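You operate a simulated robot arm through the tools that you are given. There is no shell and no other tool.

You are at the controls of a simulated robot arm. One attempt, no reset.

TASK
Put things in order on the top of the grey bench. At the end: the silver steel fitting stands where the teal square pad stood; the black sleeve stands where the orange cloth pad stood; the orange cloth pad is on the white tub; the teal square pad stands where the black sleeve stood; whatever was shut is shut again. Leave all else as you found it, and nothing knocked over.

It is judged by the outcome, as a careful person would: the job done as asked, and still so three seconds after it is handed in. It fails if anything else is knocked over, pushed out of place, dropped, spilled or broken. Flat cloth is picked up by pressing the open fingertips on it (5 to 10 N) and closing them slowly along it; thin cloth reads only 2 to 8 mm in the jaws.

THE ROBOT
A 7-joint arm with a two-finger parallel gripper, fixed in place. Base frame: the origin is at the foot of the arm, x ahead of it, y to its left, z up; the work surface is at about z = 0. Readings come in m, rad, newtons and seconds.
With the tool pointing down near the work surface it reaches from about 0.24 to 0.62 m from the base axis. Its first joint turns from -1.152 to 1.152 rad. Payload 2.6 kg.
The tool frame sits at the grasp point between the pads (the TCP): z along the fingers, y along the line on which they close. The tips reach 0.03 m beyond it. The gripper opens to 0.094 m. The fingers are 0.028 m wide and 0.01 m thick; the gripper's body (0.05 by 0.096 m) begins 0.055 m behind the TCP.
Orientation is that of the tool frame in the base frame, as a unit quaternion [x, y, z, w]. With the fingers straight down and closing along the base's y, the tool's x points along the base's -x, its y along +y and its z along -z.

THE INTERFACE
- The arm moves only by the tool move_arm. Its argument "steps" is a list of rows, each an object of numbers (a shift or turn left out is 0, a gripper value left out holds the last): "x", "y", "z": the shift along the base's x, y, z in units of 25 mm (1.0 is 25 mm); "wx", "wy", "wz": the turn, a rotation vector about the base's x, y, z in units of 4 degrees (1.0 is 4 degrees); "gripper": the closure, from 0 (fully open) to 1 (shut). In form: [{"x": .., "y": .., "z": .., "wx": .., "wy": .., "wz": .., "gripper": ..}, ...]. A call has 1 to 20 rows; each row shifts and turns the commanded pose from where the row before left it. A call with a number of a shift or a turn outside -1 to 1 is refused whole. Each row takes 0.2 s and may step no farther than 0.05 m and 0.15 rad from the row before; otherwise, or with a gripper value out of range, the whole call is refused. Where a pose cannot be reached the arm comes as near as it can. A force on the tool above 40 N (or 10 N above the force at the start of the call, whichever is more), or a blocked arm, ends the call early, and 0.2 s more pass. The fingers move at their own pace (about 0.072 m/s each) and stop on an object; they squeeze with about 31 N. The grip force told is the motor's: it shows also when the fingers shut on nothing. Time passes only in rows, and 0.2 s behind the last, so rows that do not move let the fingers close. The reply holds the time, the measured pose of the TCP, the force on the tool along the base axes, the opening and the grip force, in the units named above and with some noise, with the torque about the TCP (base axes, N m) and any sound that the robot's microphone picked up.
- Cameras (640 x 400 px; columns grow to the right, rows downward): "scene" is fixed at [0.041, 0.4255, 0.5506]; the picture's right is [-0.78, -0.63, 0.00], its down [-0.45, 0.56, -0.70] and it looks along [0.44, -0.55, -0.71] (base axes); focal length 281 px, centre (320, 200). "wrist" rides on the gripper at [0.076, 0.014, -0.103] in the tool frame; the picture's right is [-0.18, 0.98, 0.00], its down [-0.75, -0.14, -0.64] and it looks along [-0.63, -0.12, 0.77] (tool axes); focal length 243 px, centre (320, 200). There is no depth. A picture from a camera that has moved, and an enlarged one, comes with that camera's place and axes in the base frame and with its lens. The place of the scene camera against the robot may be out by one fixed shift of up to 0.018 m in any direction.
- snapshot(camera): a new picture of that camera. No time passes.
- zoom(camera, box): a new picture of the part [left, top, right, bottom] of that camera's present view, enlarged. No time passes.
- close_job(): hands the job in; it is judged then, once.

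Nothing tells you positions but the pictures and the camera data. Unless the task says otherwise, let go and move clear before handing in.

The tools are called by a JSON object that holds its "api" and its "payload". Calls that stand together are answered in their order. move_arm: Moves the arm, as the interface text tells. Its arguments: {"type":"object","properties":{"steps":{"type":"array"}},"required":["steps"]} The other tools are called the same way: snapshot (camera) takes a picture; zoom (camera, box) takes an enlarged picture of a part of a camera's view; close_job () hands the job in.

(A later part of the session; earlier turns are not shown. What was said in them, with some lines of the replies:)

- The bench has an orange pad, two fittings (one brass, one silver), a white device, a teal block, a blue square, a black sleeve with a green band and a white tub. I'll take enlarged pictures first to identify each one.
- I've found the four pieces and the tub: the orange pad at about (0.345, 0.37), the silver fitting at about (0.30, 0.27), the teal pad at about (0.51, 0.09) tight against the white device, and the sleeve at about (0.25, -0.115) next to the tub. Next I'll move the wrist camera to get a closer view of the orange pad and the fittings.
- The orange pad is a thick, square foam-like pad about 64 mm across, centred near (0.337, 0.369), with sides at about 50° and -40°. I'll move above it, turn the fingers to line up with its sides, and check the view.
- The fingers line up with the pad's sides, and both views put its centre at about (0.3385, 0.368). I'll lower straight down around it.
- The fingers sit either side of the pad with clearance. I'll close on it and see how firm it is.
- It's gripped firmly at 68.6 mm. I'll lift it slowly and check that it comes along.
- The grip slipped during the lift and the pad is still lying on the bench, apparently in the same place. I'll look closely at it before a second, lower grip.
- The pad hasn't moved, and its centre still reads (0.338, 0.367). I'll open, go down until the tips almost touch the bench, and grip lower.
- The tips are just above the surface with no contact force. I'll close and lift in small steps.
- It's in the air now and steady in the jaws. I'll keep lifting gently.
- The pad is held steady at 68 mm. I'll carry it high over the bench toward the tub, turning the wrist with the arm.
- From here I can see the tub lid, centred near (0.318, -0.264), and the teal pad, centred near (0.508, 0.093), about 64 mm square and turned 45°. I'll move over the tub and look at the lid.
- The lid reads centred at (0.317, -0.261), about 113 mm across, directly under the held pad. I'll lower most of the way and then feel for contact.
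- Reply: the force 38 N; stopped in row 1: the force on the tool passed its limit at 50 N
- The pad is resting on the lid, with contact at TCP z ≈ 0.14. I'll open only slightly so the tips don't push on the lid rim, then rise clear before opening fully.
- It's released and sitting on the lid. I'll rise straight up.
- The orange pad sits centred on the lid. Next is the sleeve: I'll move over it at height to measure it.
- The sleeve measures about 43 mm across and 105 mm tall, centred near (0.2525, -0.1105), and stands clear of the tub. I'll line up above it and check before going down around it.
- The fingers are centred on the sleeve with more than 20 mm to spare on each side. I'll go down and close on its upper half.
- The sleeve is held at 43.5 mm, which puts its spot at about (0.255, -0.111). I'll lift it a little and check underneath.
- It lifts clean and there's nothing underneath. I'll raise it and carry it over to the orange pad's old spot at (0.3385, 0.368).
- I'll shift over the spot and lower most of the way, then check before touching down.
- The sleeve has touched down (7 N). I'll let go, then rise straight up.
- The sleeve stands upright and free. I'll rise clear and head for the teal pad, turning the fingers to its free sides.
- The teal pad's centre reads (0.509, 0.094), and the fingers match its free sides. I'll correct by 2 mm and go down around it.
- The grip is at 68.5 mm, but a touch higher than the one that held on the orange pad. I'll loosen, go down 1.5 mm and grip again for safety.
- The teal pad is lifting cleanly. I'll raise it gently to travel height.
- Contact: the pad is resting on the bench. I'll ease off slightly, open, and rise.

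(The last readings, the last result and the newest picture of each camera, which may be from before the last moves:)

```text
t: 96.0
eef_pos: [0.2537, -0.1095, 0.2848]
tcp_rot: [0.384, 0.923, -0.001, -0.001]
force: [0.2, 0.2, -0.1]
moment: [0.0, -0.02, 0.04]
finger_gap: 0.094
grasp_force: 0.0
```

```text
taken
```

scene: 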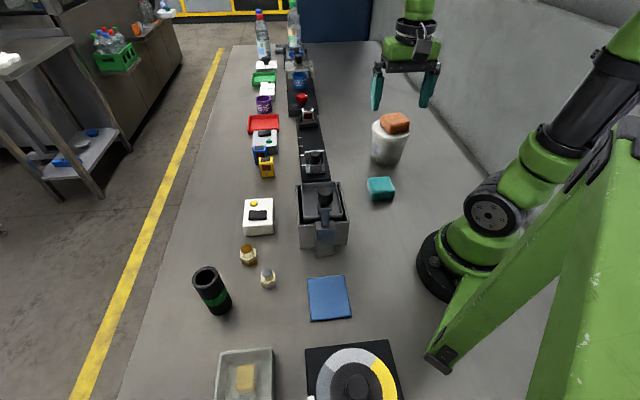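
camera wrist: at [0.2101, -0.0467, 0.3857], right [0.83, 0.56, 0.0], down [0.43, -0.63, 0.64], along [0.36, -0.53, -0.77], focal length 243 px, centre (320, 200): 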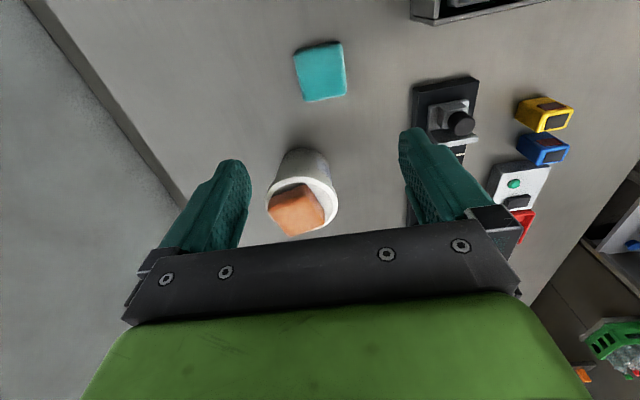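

The teal pad now stands where the sleeve was. Last is the silver fitting near (0.296, 0.275), so I'll go there high, with the camera side turned away from the sleeve.

{"api": "move_arm", "payload": {"steps": [{"x": 0.3, "y": 0.55, "wz": 1}, {"x": 0.3, "y": 0.55, "wz": 1}, {"x": 0.3, "y": 0.55, "wz": 1}, {"x": 0.3, "y": 0.55, "wz": 1}, {"x": 0.3, "y": 0.55, "wz": 1}, {"x": 0.3, "y": 0.55, "wz": 1}, {"x": 0.3, "y": 0.55, "wz": 1}, {"x": 0.3, "y": 0.55, "wz": 1}, {"x": 0.3, "y": 0.55, "wz": 1}, {"x": 0.3, "y": 0.55, "wz": 1}, {"x": 0.3, "y": 0.55, "wz": 1}, {"x": 0.3, "y": 0.55, "wz": 1}, {"x": 0.3, "y": 0.55, "wz": 1}, {"x": 0.3, "y": 0.55, "wz": 1}, {"x": -0.18, "y": 0.55, "wz": 0.97}, {"x": -0.18, "y": 0.55, "wz": 0.97}, {"x": -0.18, "y": 0.55, "wz": 0.97}, {"x": -0.18, "y": 0.55, "wz": 0.97}, {"x": -0.18, "y": 0.55, "wz": 0.97}, {"x": -0.18, "y": 0.55, "wz": 0.97}]}}

{"api": "move_arm", "payload": {"steps": [{"x": -0.18, "y": 0.55, "wz": 0.97}, {"x": -0.18, "y": 0.55, "wz": 0.97}, {"x": -0.18, "y": 0.55, "wz": 0.97}, {"x": -0.18, "y": 0.55, "wz": 0.97}, {"x": -0.18, "y": 0.55, "wz": 0.97}, {"x": -0.18, "y": 0.55, "wz": 0.97}, {"x": -0.18, "y": 0.55, "wz": 0.97}, {"x": -0.18, "y": 0.55, "wz": 0.97}, {"gripper": 0.4}, {}]}}

{"api": "snapshot", "payload": {"camera": "wrist"}}

{"api": "snapshot", "payload": {"camera": "scene"}}

```text
t: 100.2
eef_pos: [0.3343, 0.1674, 0.2857]
tcp_rot: [-0.293, 0.956, -0.001, -0.001]
force: [-0.8, 0.1, 0.0]
moment: [0.0, -0.01, -0.01]
finger_gap: 0.0943
grasp_force: 0.1
```

```text
t: 102.4
eef_pos: [0.2954, 0.276, 0.2862]
tcp_rot: [-0.538, 0.843, -0.001, 0.001]
force: [0.0, -0.8, 0.3]
moment: [0.01, 0.03, 0.02]
finger_gap: 0.0566
grasp_force: 0.0
```

```text
taken
camera wrist: at [0.2509, 0.2124, 0.3865], right [-0.81, 0.58, 0.0], down [0.44, 0.62, 0.64], along [0.37, 0.52, -0.77], focal length 243 px, centre (320, 200)
```

wrist: 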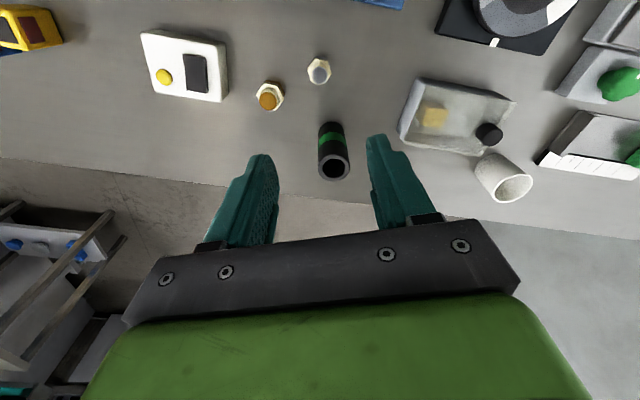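

```text
taken
```

scene: 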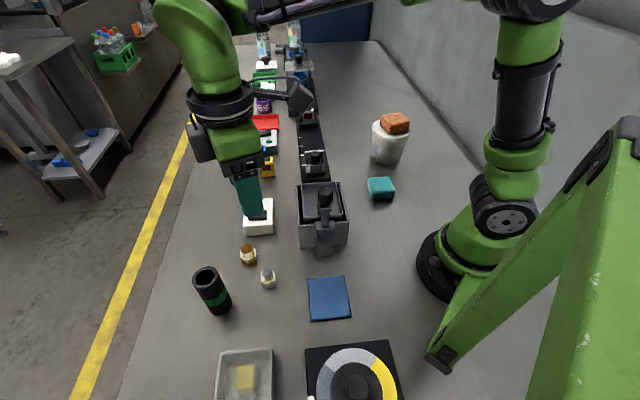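

{"api": "zoom", "payload": {"camera": "wrist", "box": [270, 40, 366, 100]}}

{"api": "zoom", "payload": {"camera": "wrist", "box": [220, 30, 380, 190]}}

{"api": "zoom", "payload": {"camera": "scene", "box": [228, 235, 300, 300]}}

```text
6.67 times, centred on (318, 70) of wrist
camera zoom: at [0.2509, 0.2124, 0.3865], right [-0.81, 0.58, 0.0], down [0.44, 0.62, 0.64], along [0.37, 0.52, -0.77], focal length 1618 px, centre (333, 1067)
```

zoom: 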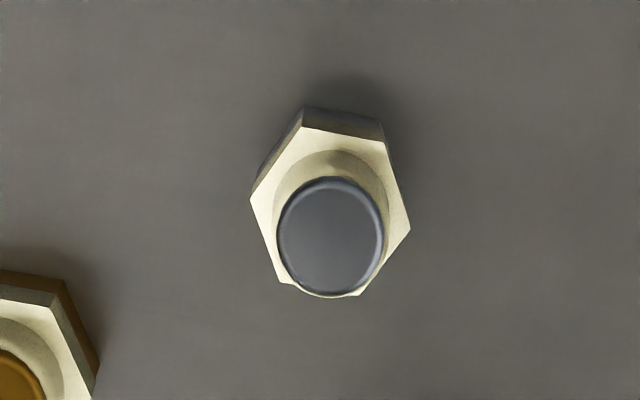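

```text
2.50 times, centred on (300, 110) of wrist
camera zoom: at [0.2509, 0.2124, 0.3865], right [-0.81, 0.58, 0.0], down [0.44, 0.62, 0.64], along [0.37, 0.52, -0.77], focal length 606 px, centre (370, 425)
```

zoom: 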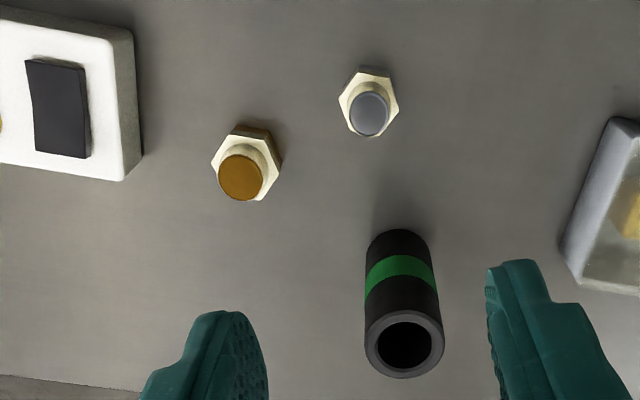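

```text
6.15 times, centred on (264, 268) of scene
camera zoom: at [0.041, 0.4255, 0.5506], right [-0.78, -0.63, 0.0], down [-0.45, 0.56, -0.7], along [0.44, -0.55, -0.71], focal length 1731 px, centre (665, -215)
```

zoom: 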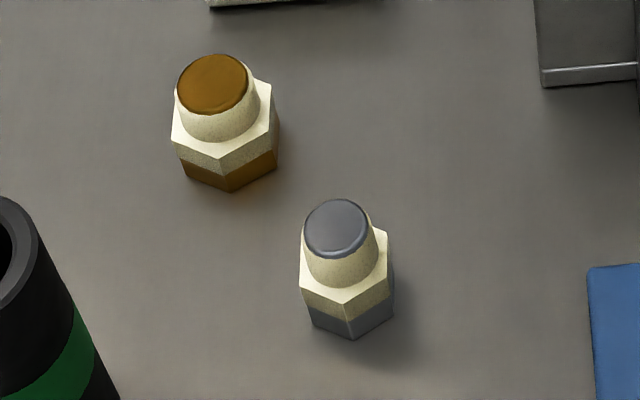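

The silver fitting is centred at (0.295, 0.2747), with its hex about 29 mm across the flats and 42 mm tall, and a flat facing 166°. I'll turn 11° to match the flats and lower partway with the jaws half open.

{"api": "move_arm", "payload": {"steps": [{"wz": 1}, {"wz": 1}, {"x": -0.015, "y": -0.03, "wz": 0.82}, {"z": -0.6}, {"z": -1}, {"z": -1}, {"z": -1}, {"z": -1}, {"z": -1}, {"z": -1}, {"z": -0.8}, {"z": -0.4}, {}]}}

{"api": "snapshot", "payload": {"camera": "wrist"}}

{"api": "zoom", "payload": {"camera": "scene", "box": [190, 180, 330, 320]}}

```text
t: 105.2
eef_pos: [0.2971, 0.2753, 0.0892]
tcp_rot: [-0.619, 0.786, 0.0, 0.001]
force: [0.3, -0.3, 0.7]
moment: [0.04, 0.01, -0.01]
finger_gap: 0.0566
grasp_force: 0.0
```

```text
taken
camera wrist: at [0.2641, 0.2038, 0.1906], right [-0.91, 0.41, 0.0], down [0.31, 0.7, 0.64], along [0.26, 0.59, -0.77], focal length 243 px, centre (320, 200)
```

wrist: 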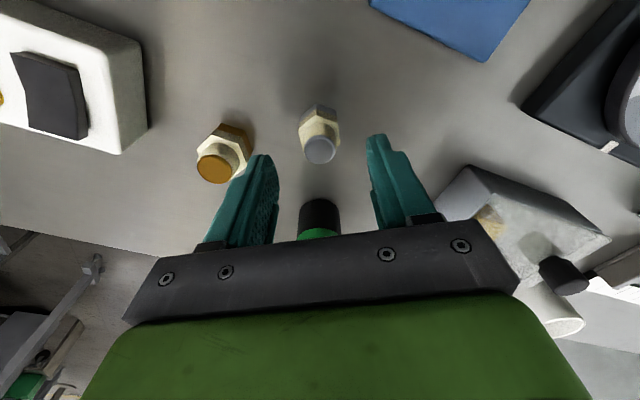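

```text
2.86 times, centred on (260, 250) of scene
camera zoom: at [0.041, 0.4255, 0.5506], right [-0.78, -0.63, 0.0], down [-0.45, 0.56, -0.7], along [0.44, -0.55, -0.71], focal length 804 px, centre (491, 57)
```

zoom: 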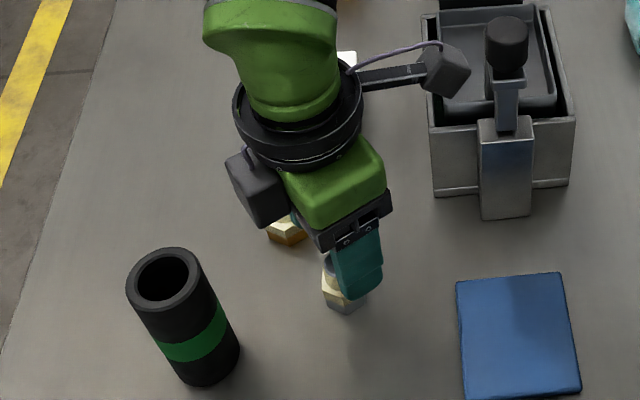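

{"api": "move_arm", "payload": {"steps": [{"z": -0.4}, {"z": -0.4}, {"z": -0.4}, {"z": -0.2}, {}]}}

{"api": "snapshot", "payload": {"camera": "wrist"}}

{"api": "zoom", "payload": {"camera": "scene", "box": [190, 180, 330, 320]}}

```text
t: 106.4
eef_pos: [0.2958, 0.2745, 0.0563]
tcp_rot: [-0.619, 0.786, 0.0, 0.0]
force: [-0.4, -0.2, 0.7]
moment: [0.0, 0.03, 0.0]
finger_gap: 0.0565
grasp_force: 0.1
```

```text
taken
camera wrist: at [0.2638, 0.204, 0.1566], right [-0.91, 0.41, 0.0], down [0.31, 0.7, 0.64], along [0.26, 0.58, -0.77], focal length 243 px, centre (320, 200)
```

wrist: 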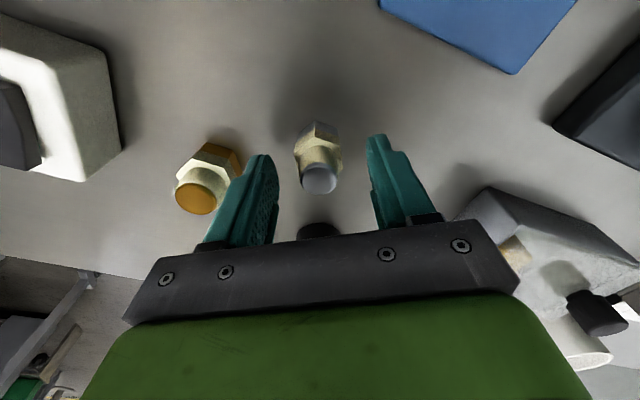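

```text
2.86 times, centred on (260, 250) of scene
camera zoom: at [0.041, 0.4255, 0.5506], right [-0.78, -0.63, 0.0], down [-0.45, 0.56, -0.7], along [0.44, -0.55, -0.71], focal length 804 px, centre (491, 57)
```

zoom: 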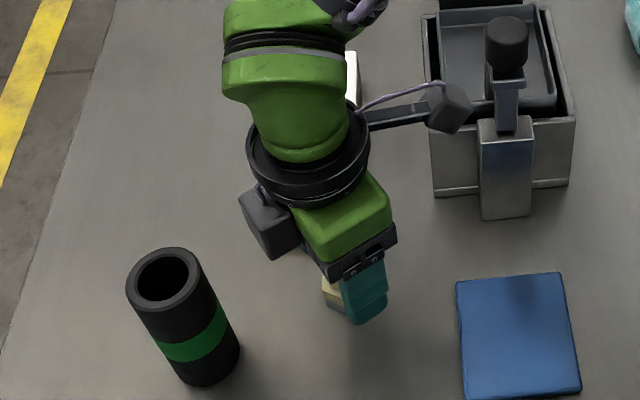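

{"api": "move_arm", "payload": {"steps": [{"z": -0.3}, {"z": -0.25}, {"z": -0.15}, {"z": -0.1}, {}]}}

{"api": "snapshot", "payload": {"camera": "wrist"}}

```text
t: 107.6
eef_pos: [0.2968, 0.275, 0.0351]
tcp_rot: [-0.618, 0.786, -0.001, 0.001]
force: [0.8, 0.3, -0.1]
moment: [0.03, -0.02, 0.0]
finger_gap: 0.0566
grasp_force: 0.1
```

```text
taken
camera wrist: at [0.2639, 0.204, 0.1354], right [-0.91, 0.41, 0.0], down [0.31, 0.7, 0.64], along [0.26, 0.58, -0.77], focal length 243 px, centre (320, 200)
```

wrist: 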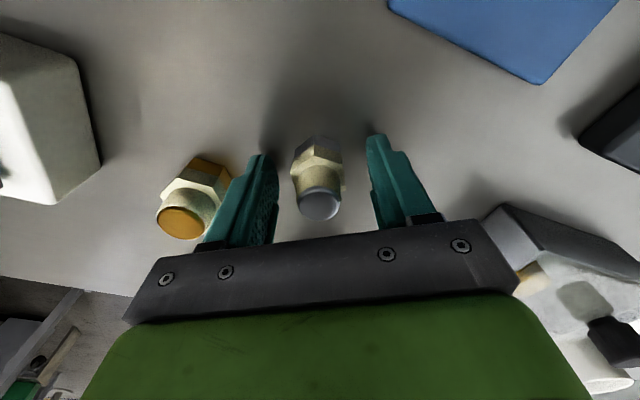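

The fitting sits midway between the fingers, clear of the brass one. I'll close and lift a little.

{"api": "move_arm", "payload": {"steps": [{"gripper": 1}, {"gripper": 1}, {"gripper": 1}, {"gripper": 1}, {"gripper": 1}]}}

{"api": "snapshot", "payload": {"camera": "wrist"}}

```text
t: 108.8
eef_pos: [0.2958, 0.2769, 0.0336]
tcp_rot: [-0.618, 0.786, -0.001, 0.0]
force: [-0.7, -0.5, 0.7]
moment: [0.0, 0.0, 0.03]
finger_gap: 0.0267
grasp_force: 30.9
```

```text
taken
camera wrist: at [0.264, 0.204, 0.1355], right [-0.91, 0.41, 0.0], down [0.31, 0.7, 0.64], along [0.26, 0.58, -0.77], focal length 243 px, centre (320, 200)
```

wrist: 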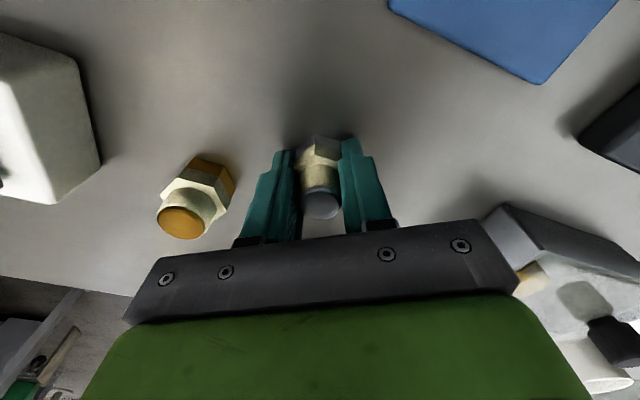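

{"api": "move_arm", "payload": {"steps": [{"z": 0.1}, {"z": 0.2}, {"z": 0.3}, {"z": 0.4}, {"z": 0.4}, {}]}}

{"api": "snapshot", "payload": {"camera": "wrist"}}

{"api": "zoom", "payload": {"camera": "scene", "box": [190, 180, 330, 320]}}

```text
t: 110.2
eef_pos: [0.2962, 0.2763, 0.0699]
tcp_rot: [-0.618, 0.786, -0.001, 0.001]
force: [0.6, -0.4, -1.4]
moment: [-0.02, 0.02, -0.01]
finger_gap: 0.0267
grasp_force: 31.1
```

```text
taken
camera wrist: at [0.2643, 0.2037, 0.171], right [-0.91, 0.41, 0.0], down [0.31, 0.7, 0.64], along [0.26, 0.59, -0.77], focal length 243 px, centre (320, 200)
```

wrist: 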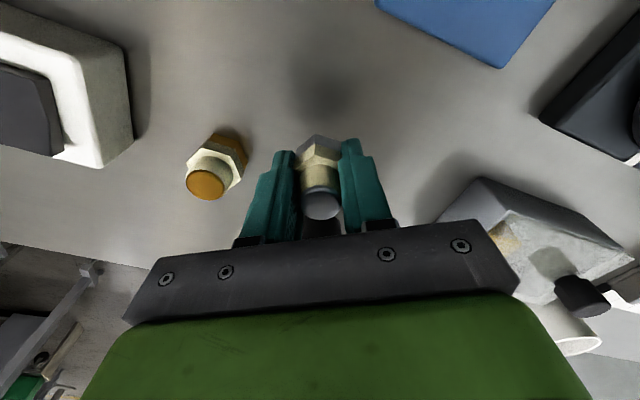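

```text
2.86 times, centred on (260, 250) of scene
camera zoom: at [0.041, 0.4255, 0.5506], right [-0.78, -0.63, 0.0], down [-0.45, 0.56, -0.7], along [0.44, -0.55, -0.71], focal length 804 px, centre (491, 57)
```

zoom: 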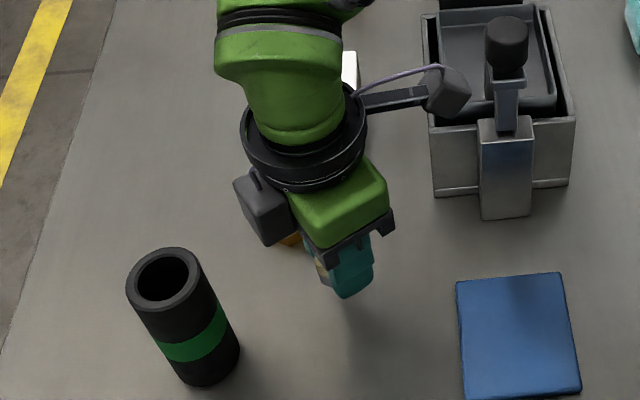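

The silver fitting is firmly held on its flats. I'll raise it and carry it to the teal pad's old spot at (0.509, 0.094).

{"api": "move_arm", "payload": {"steps": [{"z": 0.5}, {"z": 0.9}, {"z": 1}, {"z": 1}, {"z": 1}, {"z": 1}, {"z": 1}, {"z": 1}, {"z": 0.7}, {"z": 0.3}, {}]}}

{"api": "move_arm", "payload": {"steps": [{"x": 0.275, "y": -0.233, "wz": -0.98}, {"x": 0.275, "y": -0.233, "wz": -0.98}, {"x": 0.275, "y": -0.233, "wz": -0.98}, {"x": 0.275, "y": -0.233, "wz": -0.98}, {"x": 0.275, "y": -0.233, "wz": -0.98}, {"x": 0.275, "y": -0.233, "wz": -0.98}, {"x": 0.275, "y": -0.233, "wz": -0.98}, {"x": 0.275, "y": -0.233, "wz": -0.98}, {"x": 0.275, "y": -0.233, "wz": -0.98}, {"x": 0.275, "y": -0.233, "wz": -0.98}, {"x": 0.275, "y": -0.233, "wz": -0.98}, {"x": 0.275, "y": -0.233, "wz": -0.98}, {"x": 0.275, "y": -0.233, "wz": -0.98}, {"x": 0.275, "y": -0.233, "wz": -0.98}, {"x": 0.275, "y": -0.233, "wz": -0.98}, {"x": 0.275, "y": -0.233, "wz": -0.98}, {"x": 0.275, "y": -0.233, "wz": -0.98}, {"x": 0.275, "y": -0.233, "wz": -0.98}, {"x": 0.275, "y": -0.233, "wz": -0.98}, {"x": 0.275, "y": -0.233, "wz": -0.98}]}}

{"api": "move_arm", "payload": {"steps": [{"x": 0.275, "y": -0.233, "wz": -0.98}, {"x": 0.275, "y": -0.233, "wz": -0.98}, {"x": 0.275, "y": -0.233, "wz": -0.98}, {"x": 0.275, "y": -0.233, "wz": -0.98}, {"x": 0.275, "y": -0.233, "wz": -0.98}, {"x": 0.275, "y": -0.233, "wz": -0.98}, {"x": 0.275, "y": -0.233, "wz": -0.98}, {"x": 0.275, "y": -0.233, "wz": -0.98}, {"x": 0.275, "y": -0.233, "wz": -0.98}, {"x": 0.275, "y": -0.233, "wz": -0.98}, {"x": 0.275, "y": -0.233, "wz": -0.98}, {}]}}

{"api": "snapshot", "payload": {"camera": "wrist"}}

{"api": "snapshot", "payload": {"camera": "scene"}}

```text
t: 112.6
eef_pos: [0.2972, 0.2759, 0.2794]
tcp_rot: [-0.618, 0.786, -0.001, 0.001]
force: [0.5, -0.2, 0.5]
moment: [-0.01, -0.02, -0.03]
finger_gap: 0.027
grasp_force: 30.7
```

```text
t: 116.8
eef_pos: [0.4353, 0.1598, 0.2797]
tcp_rot: [0.019, 1.0, -0.001, 0.0]
force: [0.2, 0.1, -1.1]
moment: [0.03, 0.0, 0.0]
finger_gap: 0.0269
grasp_force: 31.0
```

```text
t: 119.4
eef_pos: [0.511, 0.0947, 0.2797]
tcp_rot: [0.385, 0.923, -0.002, 0.0]
force: [1.0, -0.5, -0.6]
moment: [-0.03, 0.01, -0.01]
finger_gap: 0.0268
grasp_force: 31.0
```

```text
taken
camera wrist: at [0.4668, 0.1589, 0.3805], right [0.83, 0.56, 0.0], down [0.43, -0.63, 0.64], along [0.36, -0.53, -0.77], focal length 243 px, centre (320, 200)
```

wrist: 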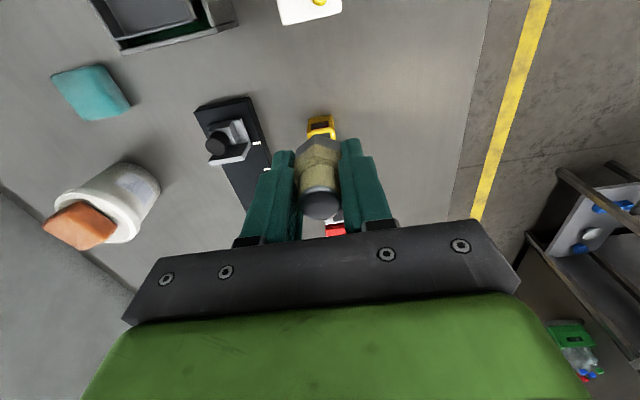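

```text
taken
```

scene: 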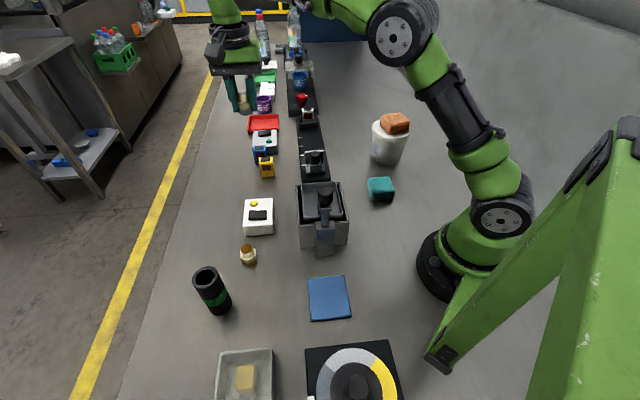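

I'm over the empty spot now. I'll lower most of the way, then feel for contact.

{"api": "move_arm", "payload": {"steps": [{"x": -0.06, "y": -0.02, "z": -0.5}, {"z": -0.8}, {"z": -1}, {"z": -1}, {"z": -1}, {"z": -1}, {"z": -1}, {"z": -1}, {"z": -0.8}, {"z": -0.5}, {}]}}

{"api": "snapshot", "payload": {"camera": "wrist"}}

{"api": "zoom", "payload": {"camera": "scene", "box": [200, 100, 340, 240]}}

```text
t: 121.8
eef_pos: [0.5074, 0.0941, 0.066]
tcp_rot: [0.384, 0.923, 0.0, 0.0]
force: [0.2, 0.1, -0.8]
moment: [-0.02, -0.02, 0.0]
finger_gap: 0.0267
grasp_force: 31.0
```

```text
taken
camera wrist: at [0.4645, 0.1589, 0.1665], right [0.83, 0.56, 0.0], down [0.43, -0.63, 0.64], along [0.36, -0.53, -0.77], focal length 243 px, centre (320, 200)
```

wrist: 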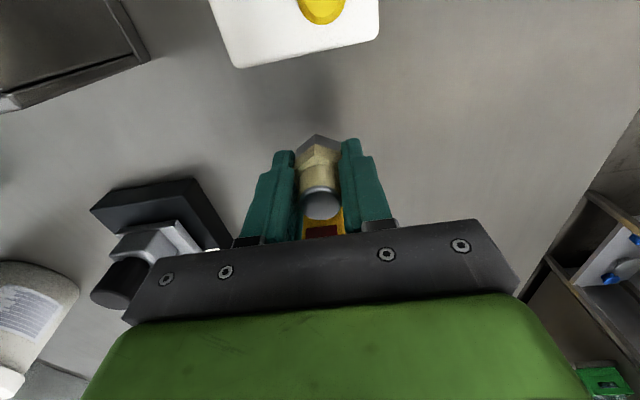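

```text
2.86 times, centred on (270, 170) of scene
camera zoom: at [0.041, 0.4255, 0.5506], right [-0.78, -0.63, 0.0], down [-0.45, 0.56, -0.7], along [0.44, -0.55, -0.71], focal length 804 px, centre (463, 286)
```

zoom: 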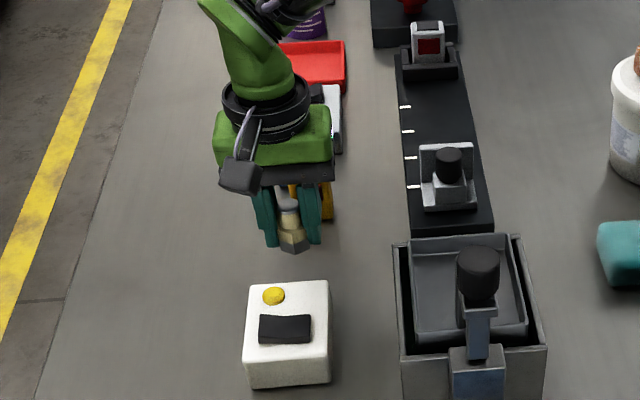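

{"api": "move_arm", "payload": {"steps": [{"z": -0.35}, {"z": -0.3}, {"z": -0.25}, {"z": -0.15}, {}]}}

```text
t: 123.0
eef_pos: [0.5076, 0.0957, 0.0386]
tcp_rot: [0.384, 0.923, -0.001, 0.0]
force: [-0.9, 0.5, -1.0]
moment: [-0.01, 0.02, 0.0]
finger_gap: 0.0268
grasp_force: 31.0
```

{"api": "move_arm", "payload": {"steps": [{"z": -0.05}, {}]}}

```text
t: 123.6
eef_pos: [0.509, 0.095, 0.037]
tcp_rot: [0.383, 0.924, -0.001, 0.0]
force: [-0.4, -0.1, -0.5]
moment: [0.0, 0.0, -0.01]
finger_gap: 0.0268
grasp_force: 30.8
```

{"api": "move_arm", "payload": {"steps": [{"z": -0.04}, {}]}}

```text
t: 124.2
eef_pos: [0.5091, 0.0958, 0.0369]
tcp_rot: [0.384, 0.923, -0.001, 0.0]
force: [-0.7, 0.5, 0.0]
moment: [0.0, 0.02, -0.01]
finger_gap: 0.0269
grasp_force: 30.7
```

{"api": "move_arm", "payload": {"steps": [{"z": -0.04}, {}]}}

```text
t: 124.8
eef_pos: [0.5091, 0.0946, 0.0367]
tcp_rot: [0.383, 0.924, 0.0, 0.0]
force: [1.0, 0.7, -0.7]
moment: [0.02, 0.02, 0.0]
finger_gap: 0.0271
grasp_force: 31.2
```

{"api": "move_arm", "payload": {"steps": [{"z": -0.03}, {}]}}

```text
t: 125.4
eef_pos: [0.5082, 0.0956, 0.0349]
tcp_rot: [0.383, 0.924, -0.001, 0.0]
force: [-0.2, -0.4, -0.9]
moment: [-0.01, -0.02, 0.0]
finger_gap: 0.0269
grasp_force: 30.5
```

{"api": "move_arm", "payload": {"steps": [{"z": -0.03}, {}]}}

```text
t: 126.0
eef_pos: [0.5091, 0.0951, 0.0342]
tcp_rot: [0.385, 0.923, 0.0, 0.001]
force: [-2.7, -1.4, 9.9]
moment: [-0.02, 0.09, 0.04]
finger_gap: 0.0269
grasp_force: 31.1
```

The fitting has touched down. I'll ease off slightly, open only partway, and rise straight up.

{"api": "move_arm", "payload": {"steps": [{"z": 0.01}, {"gripper": 0.6}, {"gripper": 0.4}, {"gripper": 0.4}, {"gripper": 0.4}, {}]}}

{"api": "snapshot", "payload": {"camera": "wrist"}}

{"api": "zoom", "payload": {"camera": "scene", "box": [200, 100, 340, 240]}}

```text
t: 127.4
eef_pos: [0.5088, 0.0936, 0.0344]
tcp_rot: [0.384, 0.923, -0.001, -0.001]
force: [0.1, -0.3, 0.1]
moment: [-0.01, 0.0, -0.02]
finger_gap: 0.0563
grasp_force: 0.0
```

```text
taken
camera wrist: at [0.4649, 0.1581, 0.1349], right [0.83, 0.56, 0.0], down [0.43, -0.63, 0.64], along [0.36, -0.53, -0.77], focal length 243 px, centre (320, 200)
```

wrist: 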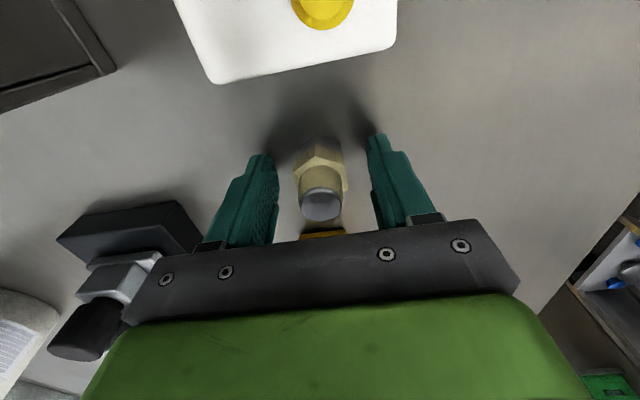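

```text
2.86 times, centred on (270, 170) of scene
camera zoom: at [0.041, 0.4255, 0.5506], right [-0.78, -0.63, 0.0], down [-0.45, 0.56, -0.7], along [0.44, -0.55, -0.71], focal length 804 px, centre (463, 286)
```

zoom: 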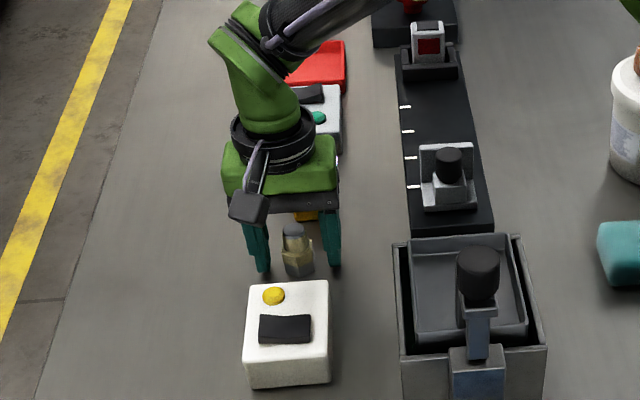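

{"api": "move_arm", "payload": {"steps": [{"z": 0.3}, {"z": 0.5}, {"z": 0.8}, {"z": 1}, {"z": 1}, {"z": 1}, {"z": 1}, {"z": 1}, {"z": 1}, {"z": 1}, {"z": 1}, {"z": 0.6, "gripper": 0}, {}, {}]}}

{"api": "snapshot", "payload": {"camera": "wrist"}}

{"api": "snapshot", "payload": {"camera": "scene"}}

```text
t: 130.4
eef_pos: [0.5088, 0.0945, 0.2887]
tcp_rot: [0.385, 0.923, 0.0, 0.0]
force: [0.6, -0.2, 0.6]
moment: [0.02, 0.02, -0.02]
finger_gap: 0.094
grasp_force: 0.1
```

```text
taken
camera wrist: at [0.4653, 0.1586, 0.3903], right [0.83, 0.56, 0.0], down [0.43, -0.63, 0.64], along [0.36, -0.53, -0.77], focal length 243 px, centre (320, 200)
```

wrist: 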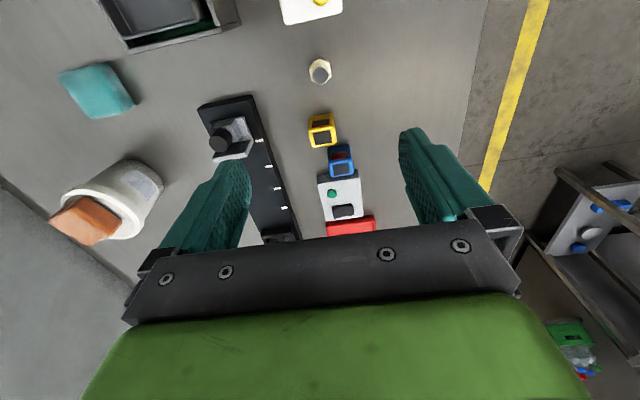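

```text
taken
```

scene: 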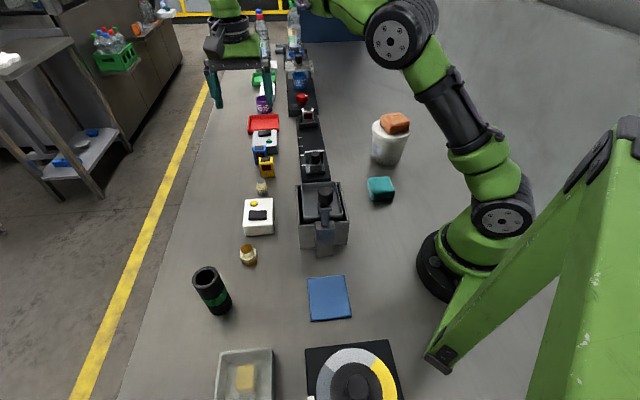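

All four pieces look placed. I'll take close-ups to check everything is upright and nothing else has moved.

{"api": "zoom", "payload": {"camera": "scene", "box": [180, 160, 380, 325]}}

{"api": "zoom", "payload": {"camera": "scene", "box": [220, 50, 440, 210]}}

{"api": "zoom", "payload": {"camera": "wrist", "box": [240, 0, 400, 120]}}

```text
2.42 times, centred on (280, 242) of scene
camera zoom: at [0.041, 0.4255, 0.5506], right [-0.78, -0.63, 0.0], down [-0.45, 0.56, -0.7], along [0.44, -0.55, -0.71], focal length 682 px, centre (417, 97)
```

zoom: 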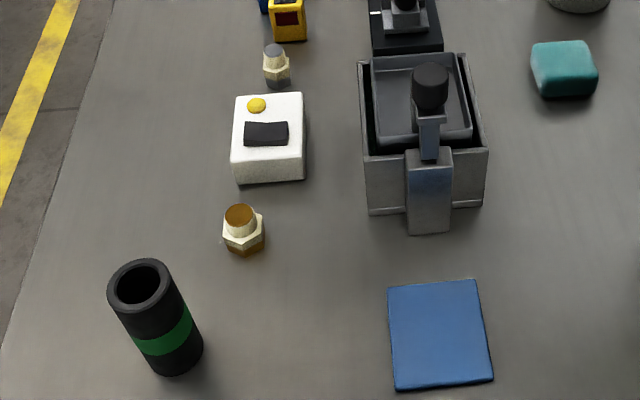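

```text
2.50 times, centred on (330, 130) of scene
camera zoom: at [0.041, 0.4255, 0.5506], right [-0.78, -0.63, 0.0], down [-0.45, 0.56, -0.7], along [0.44, -0.55, -0.71], focal length 703 px, centre (295, 375)
```

zoom: 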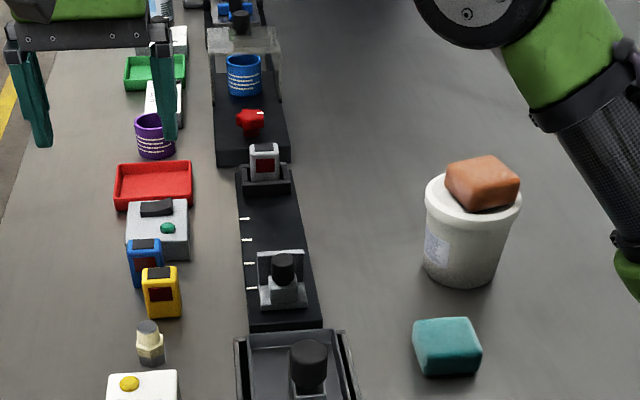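

```text
3.33 times, centred on (320, 60) of wrist
camera zoom: at [0.4653, 0.1586, 0.3903], right [0.83, 0.56, 0.0], down [0.43, -0.63, 0.64], along [0.36, -0.53, -0.77], focal length 809 px, centre (320, 667)
```

zoom: 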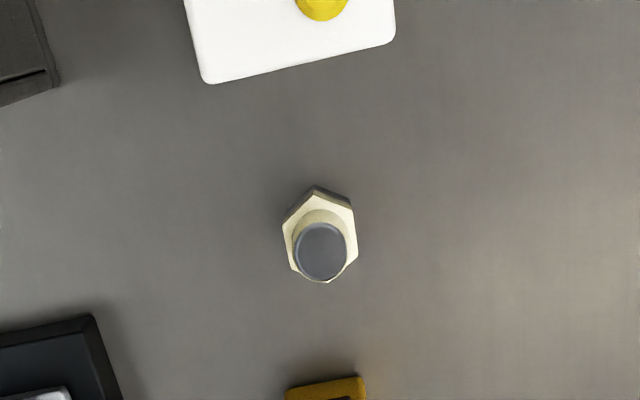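

Each piece stands where it was asked for: the silver fitting on the teal pad's old spot, the sleeve on the orange pad's, the teal pad on the sleeve's, and the orange pad on the closed tub. Nothing else has shifted and the gripper is open and clear, so I'm handing the job in.

{"api": "close_job", "payload": {}}

```text
The job is handed in.
```

The bench is in order and I've handed the job in. The result of the judging hasn't come back. In the last pictures everything was upright and in place:

- **Silver steel fitting:** stands where the teal square pad was.
- **Black sleeve:** stands where the orange cloth pad was.
- **Orange cloth pad:** rests on the lid of the white tub, inside the rim.
- **Teal square pad:** stands where the black sleeve was.

I opened nothing, so there was nothing to shut again, and nothing else on the bench looked moved.

Two things went less than smoothly, both with the orange pad:

- **Slipped grip:** my first grip slipped during the lift. The pad stayed on its spot, and a lower grip held.
- **Hard press on the tub:** when I set the pad down, I pressed on the lid until the arm stopped itself at 50 N. The tub and lid looked unchanged afterwards.
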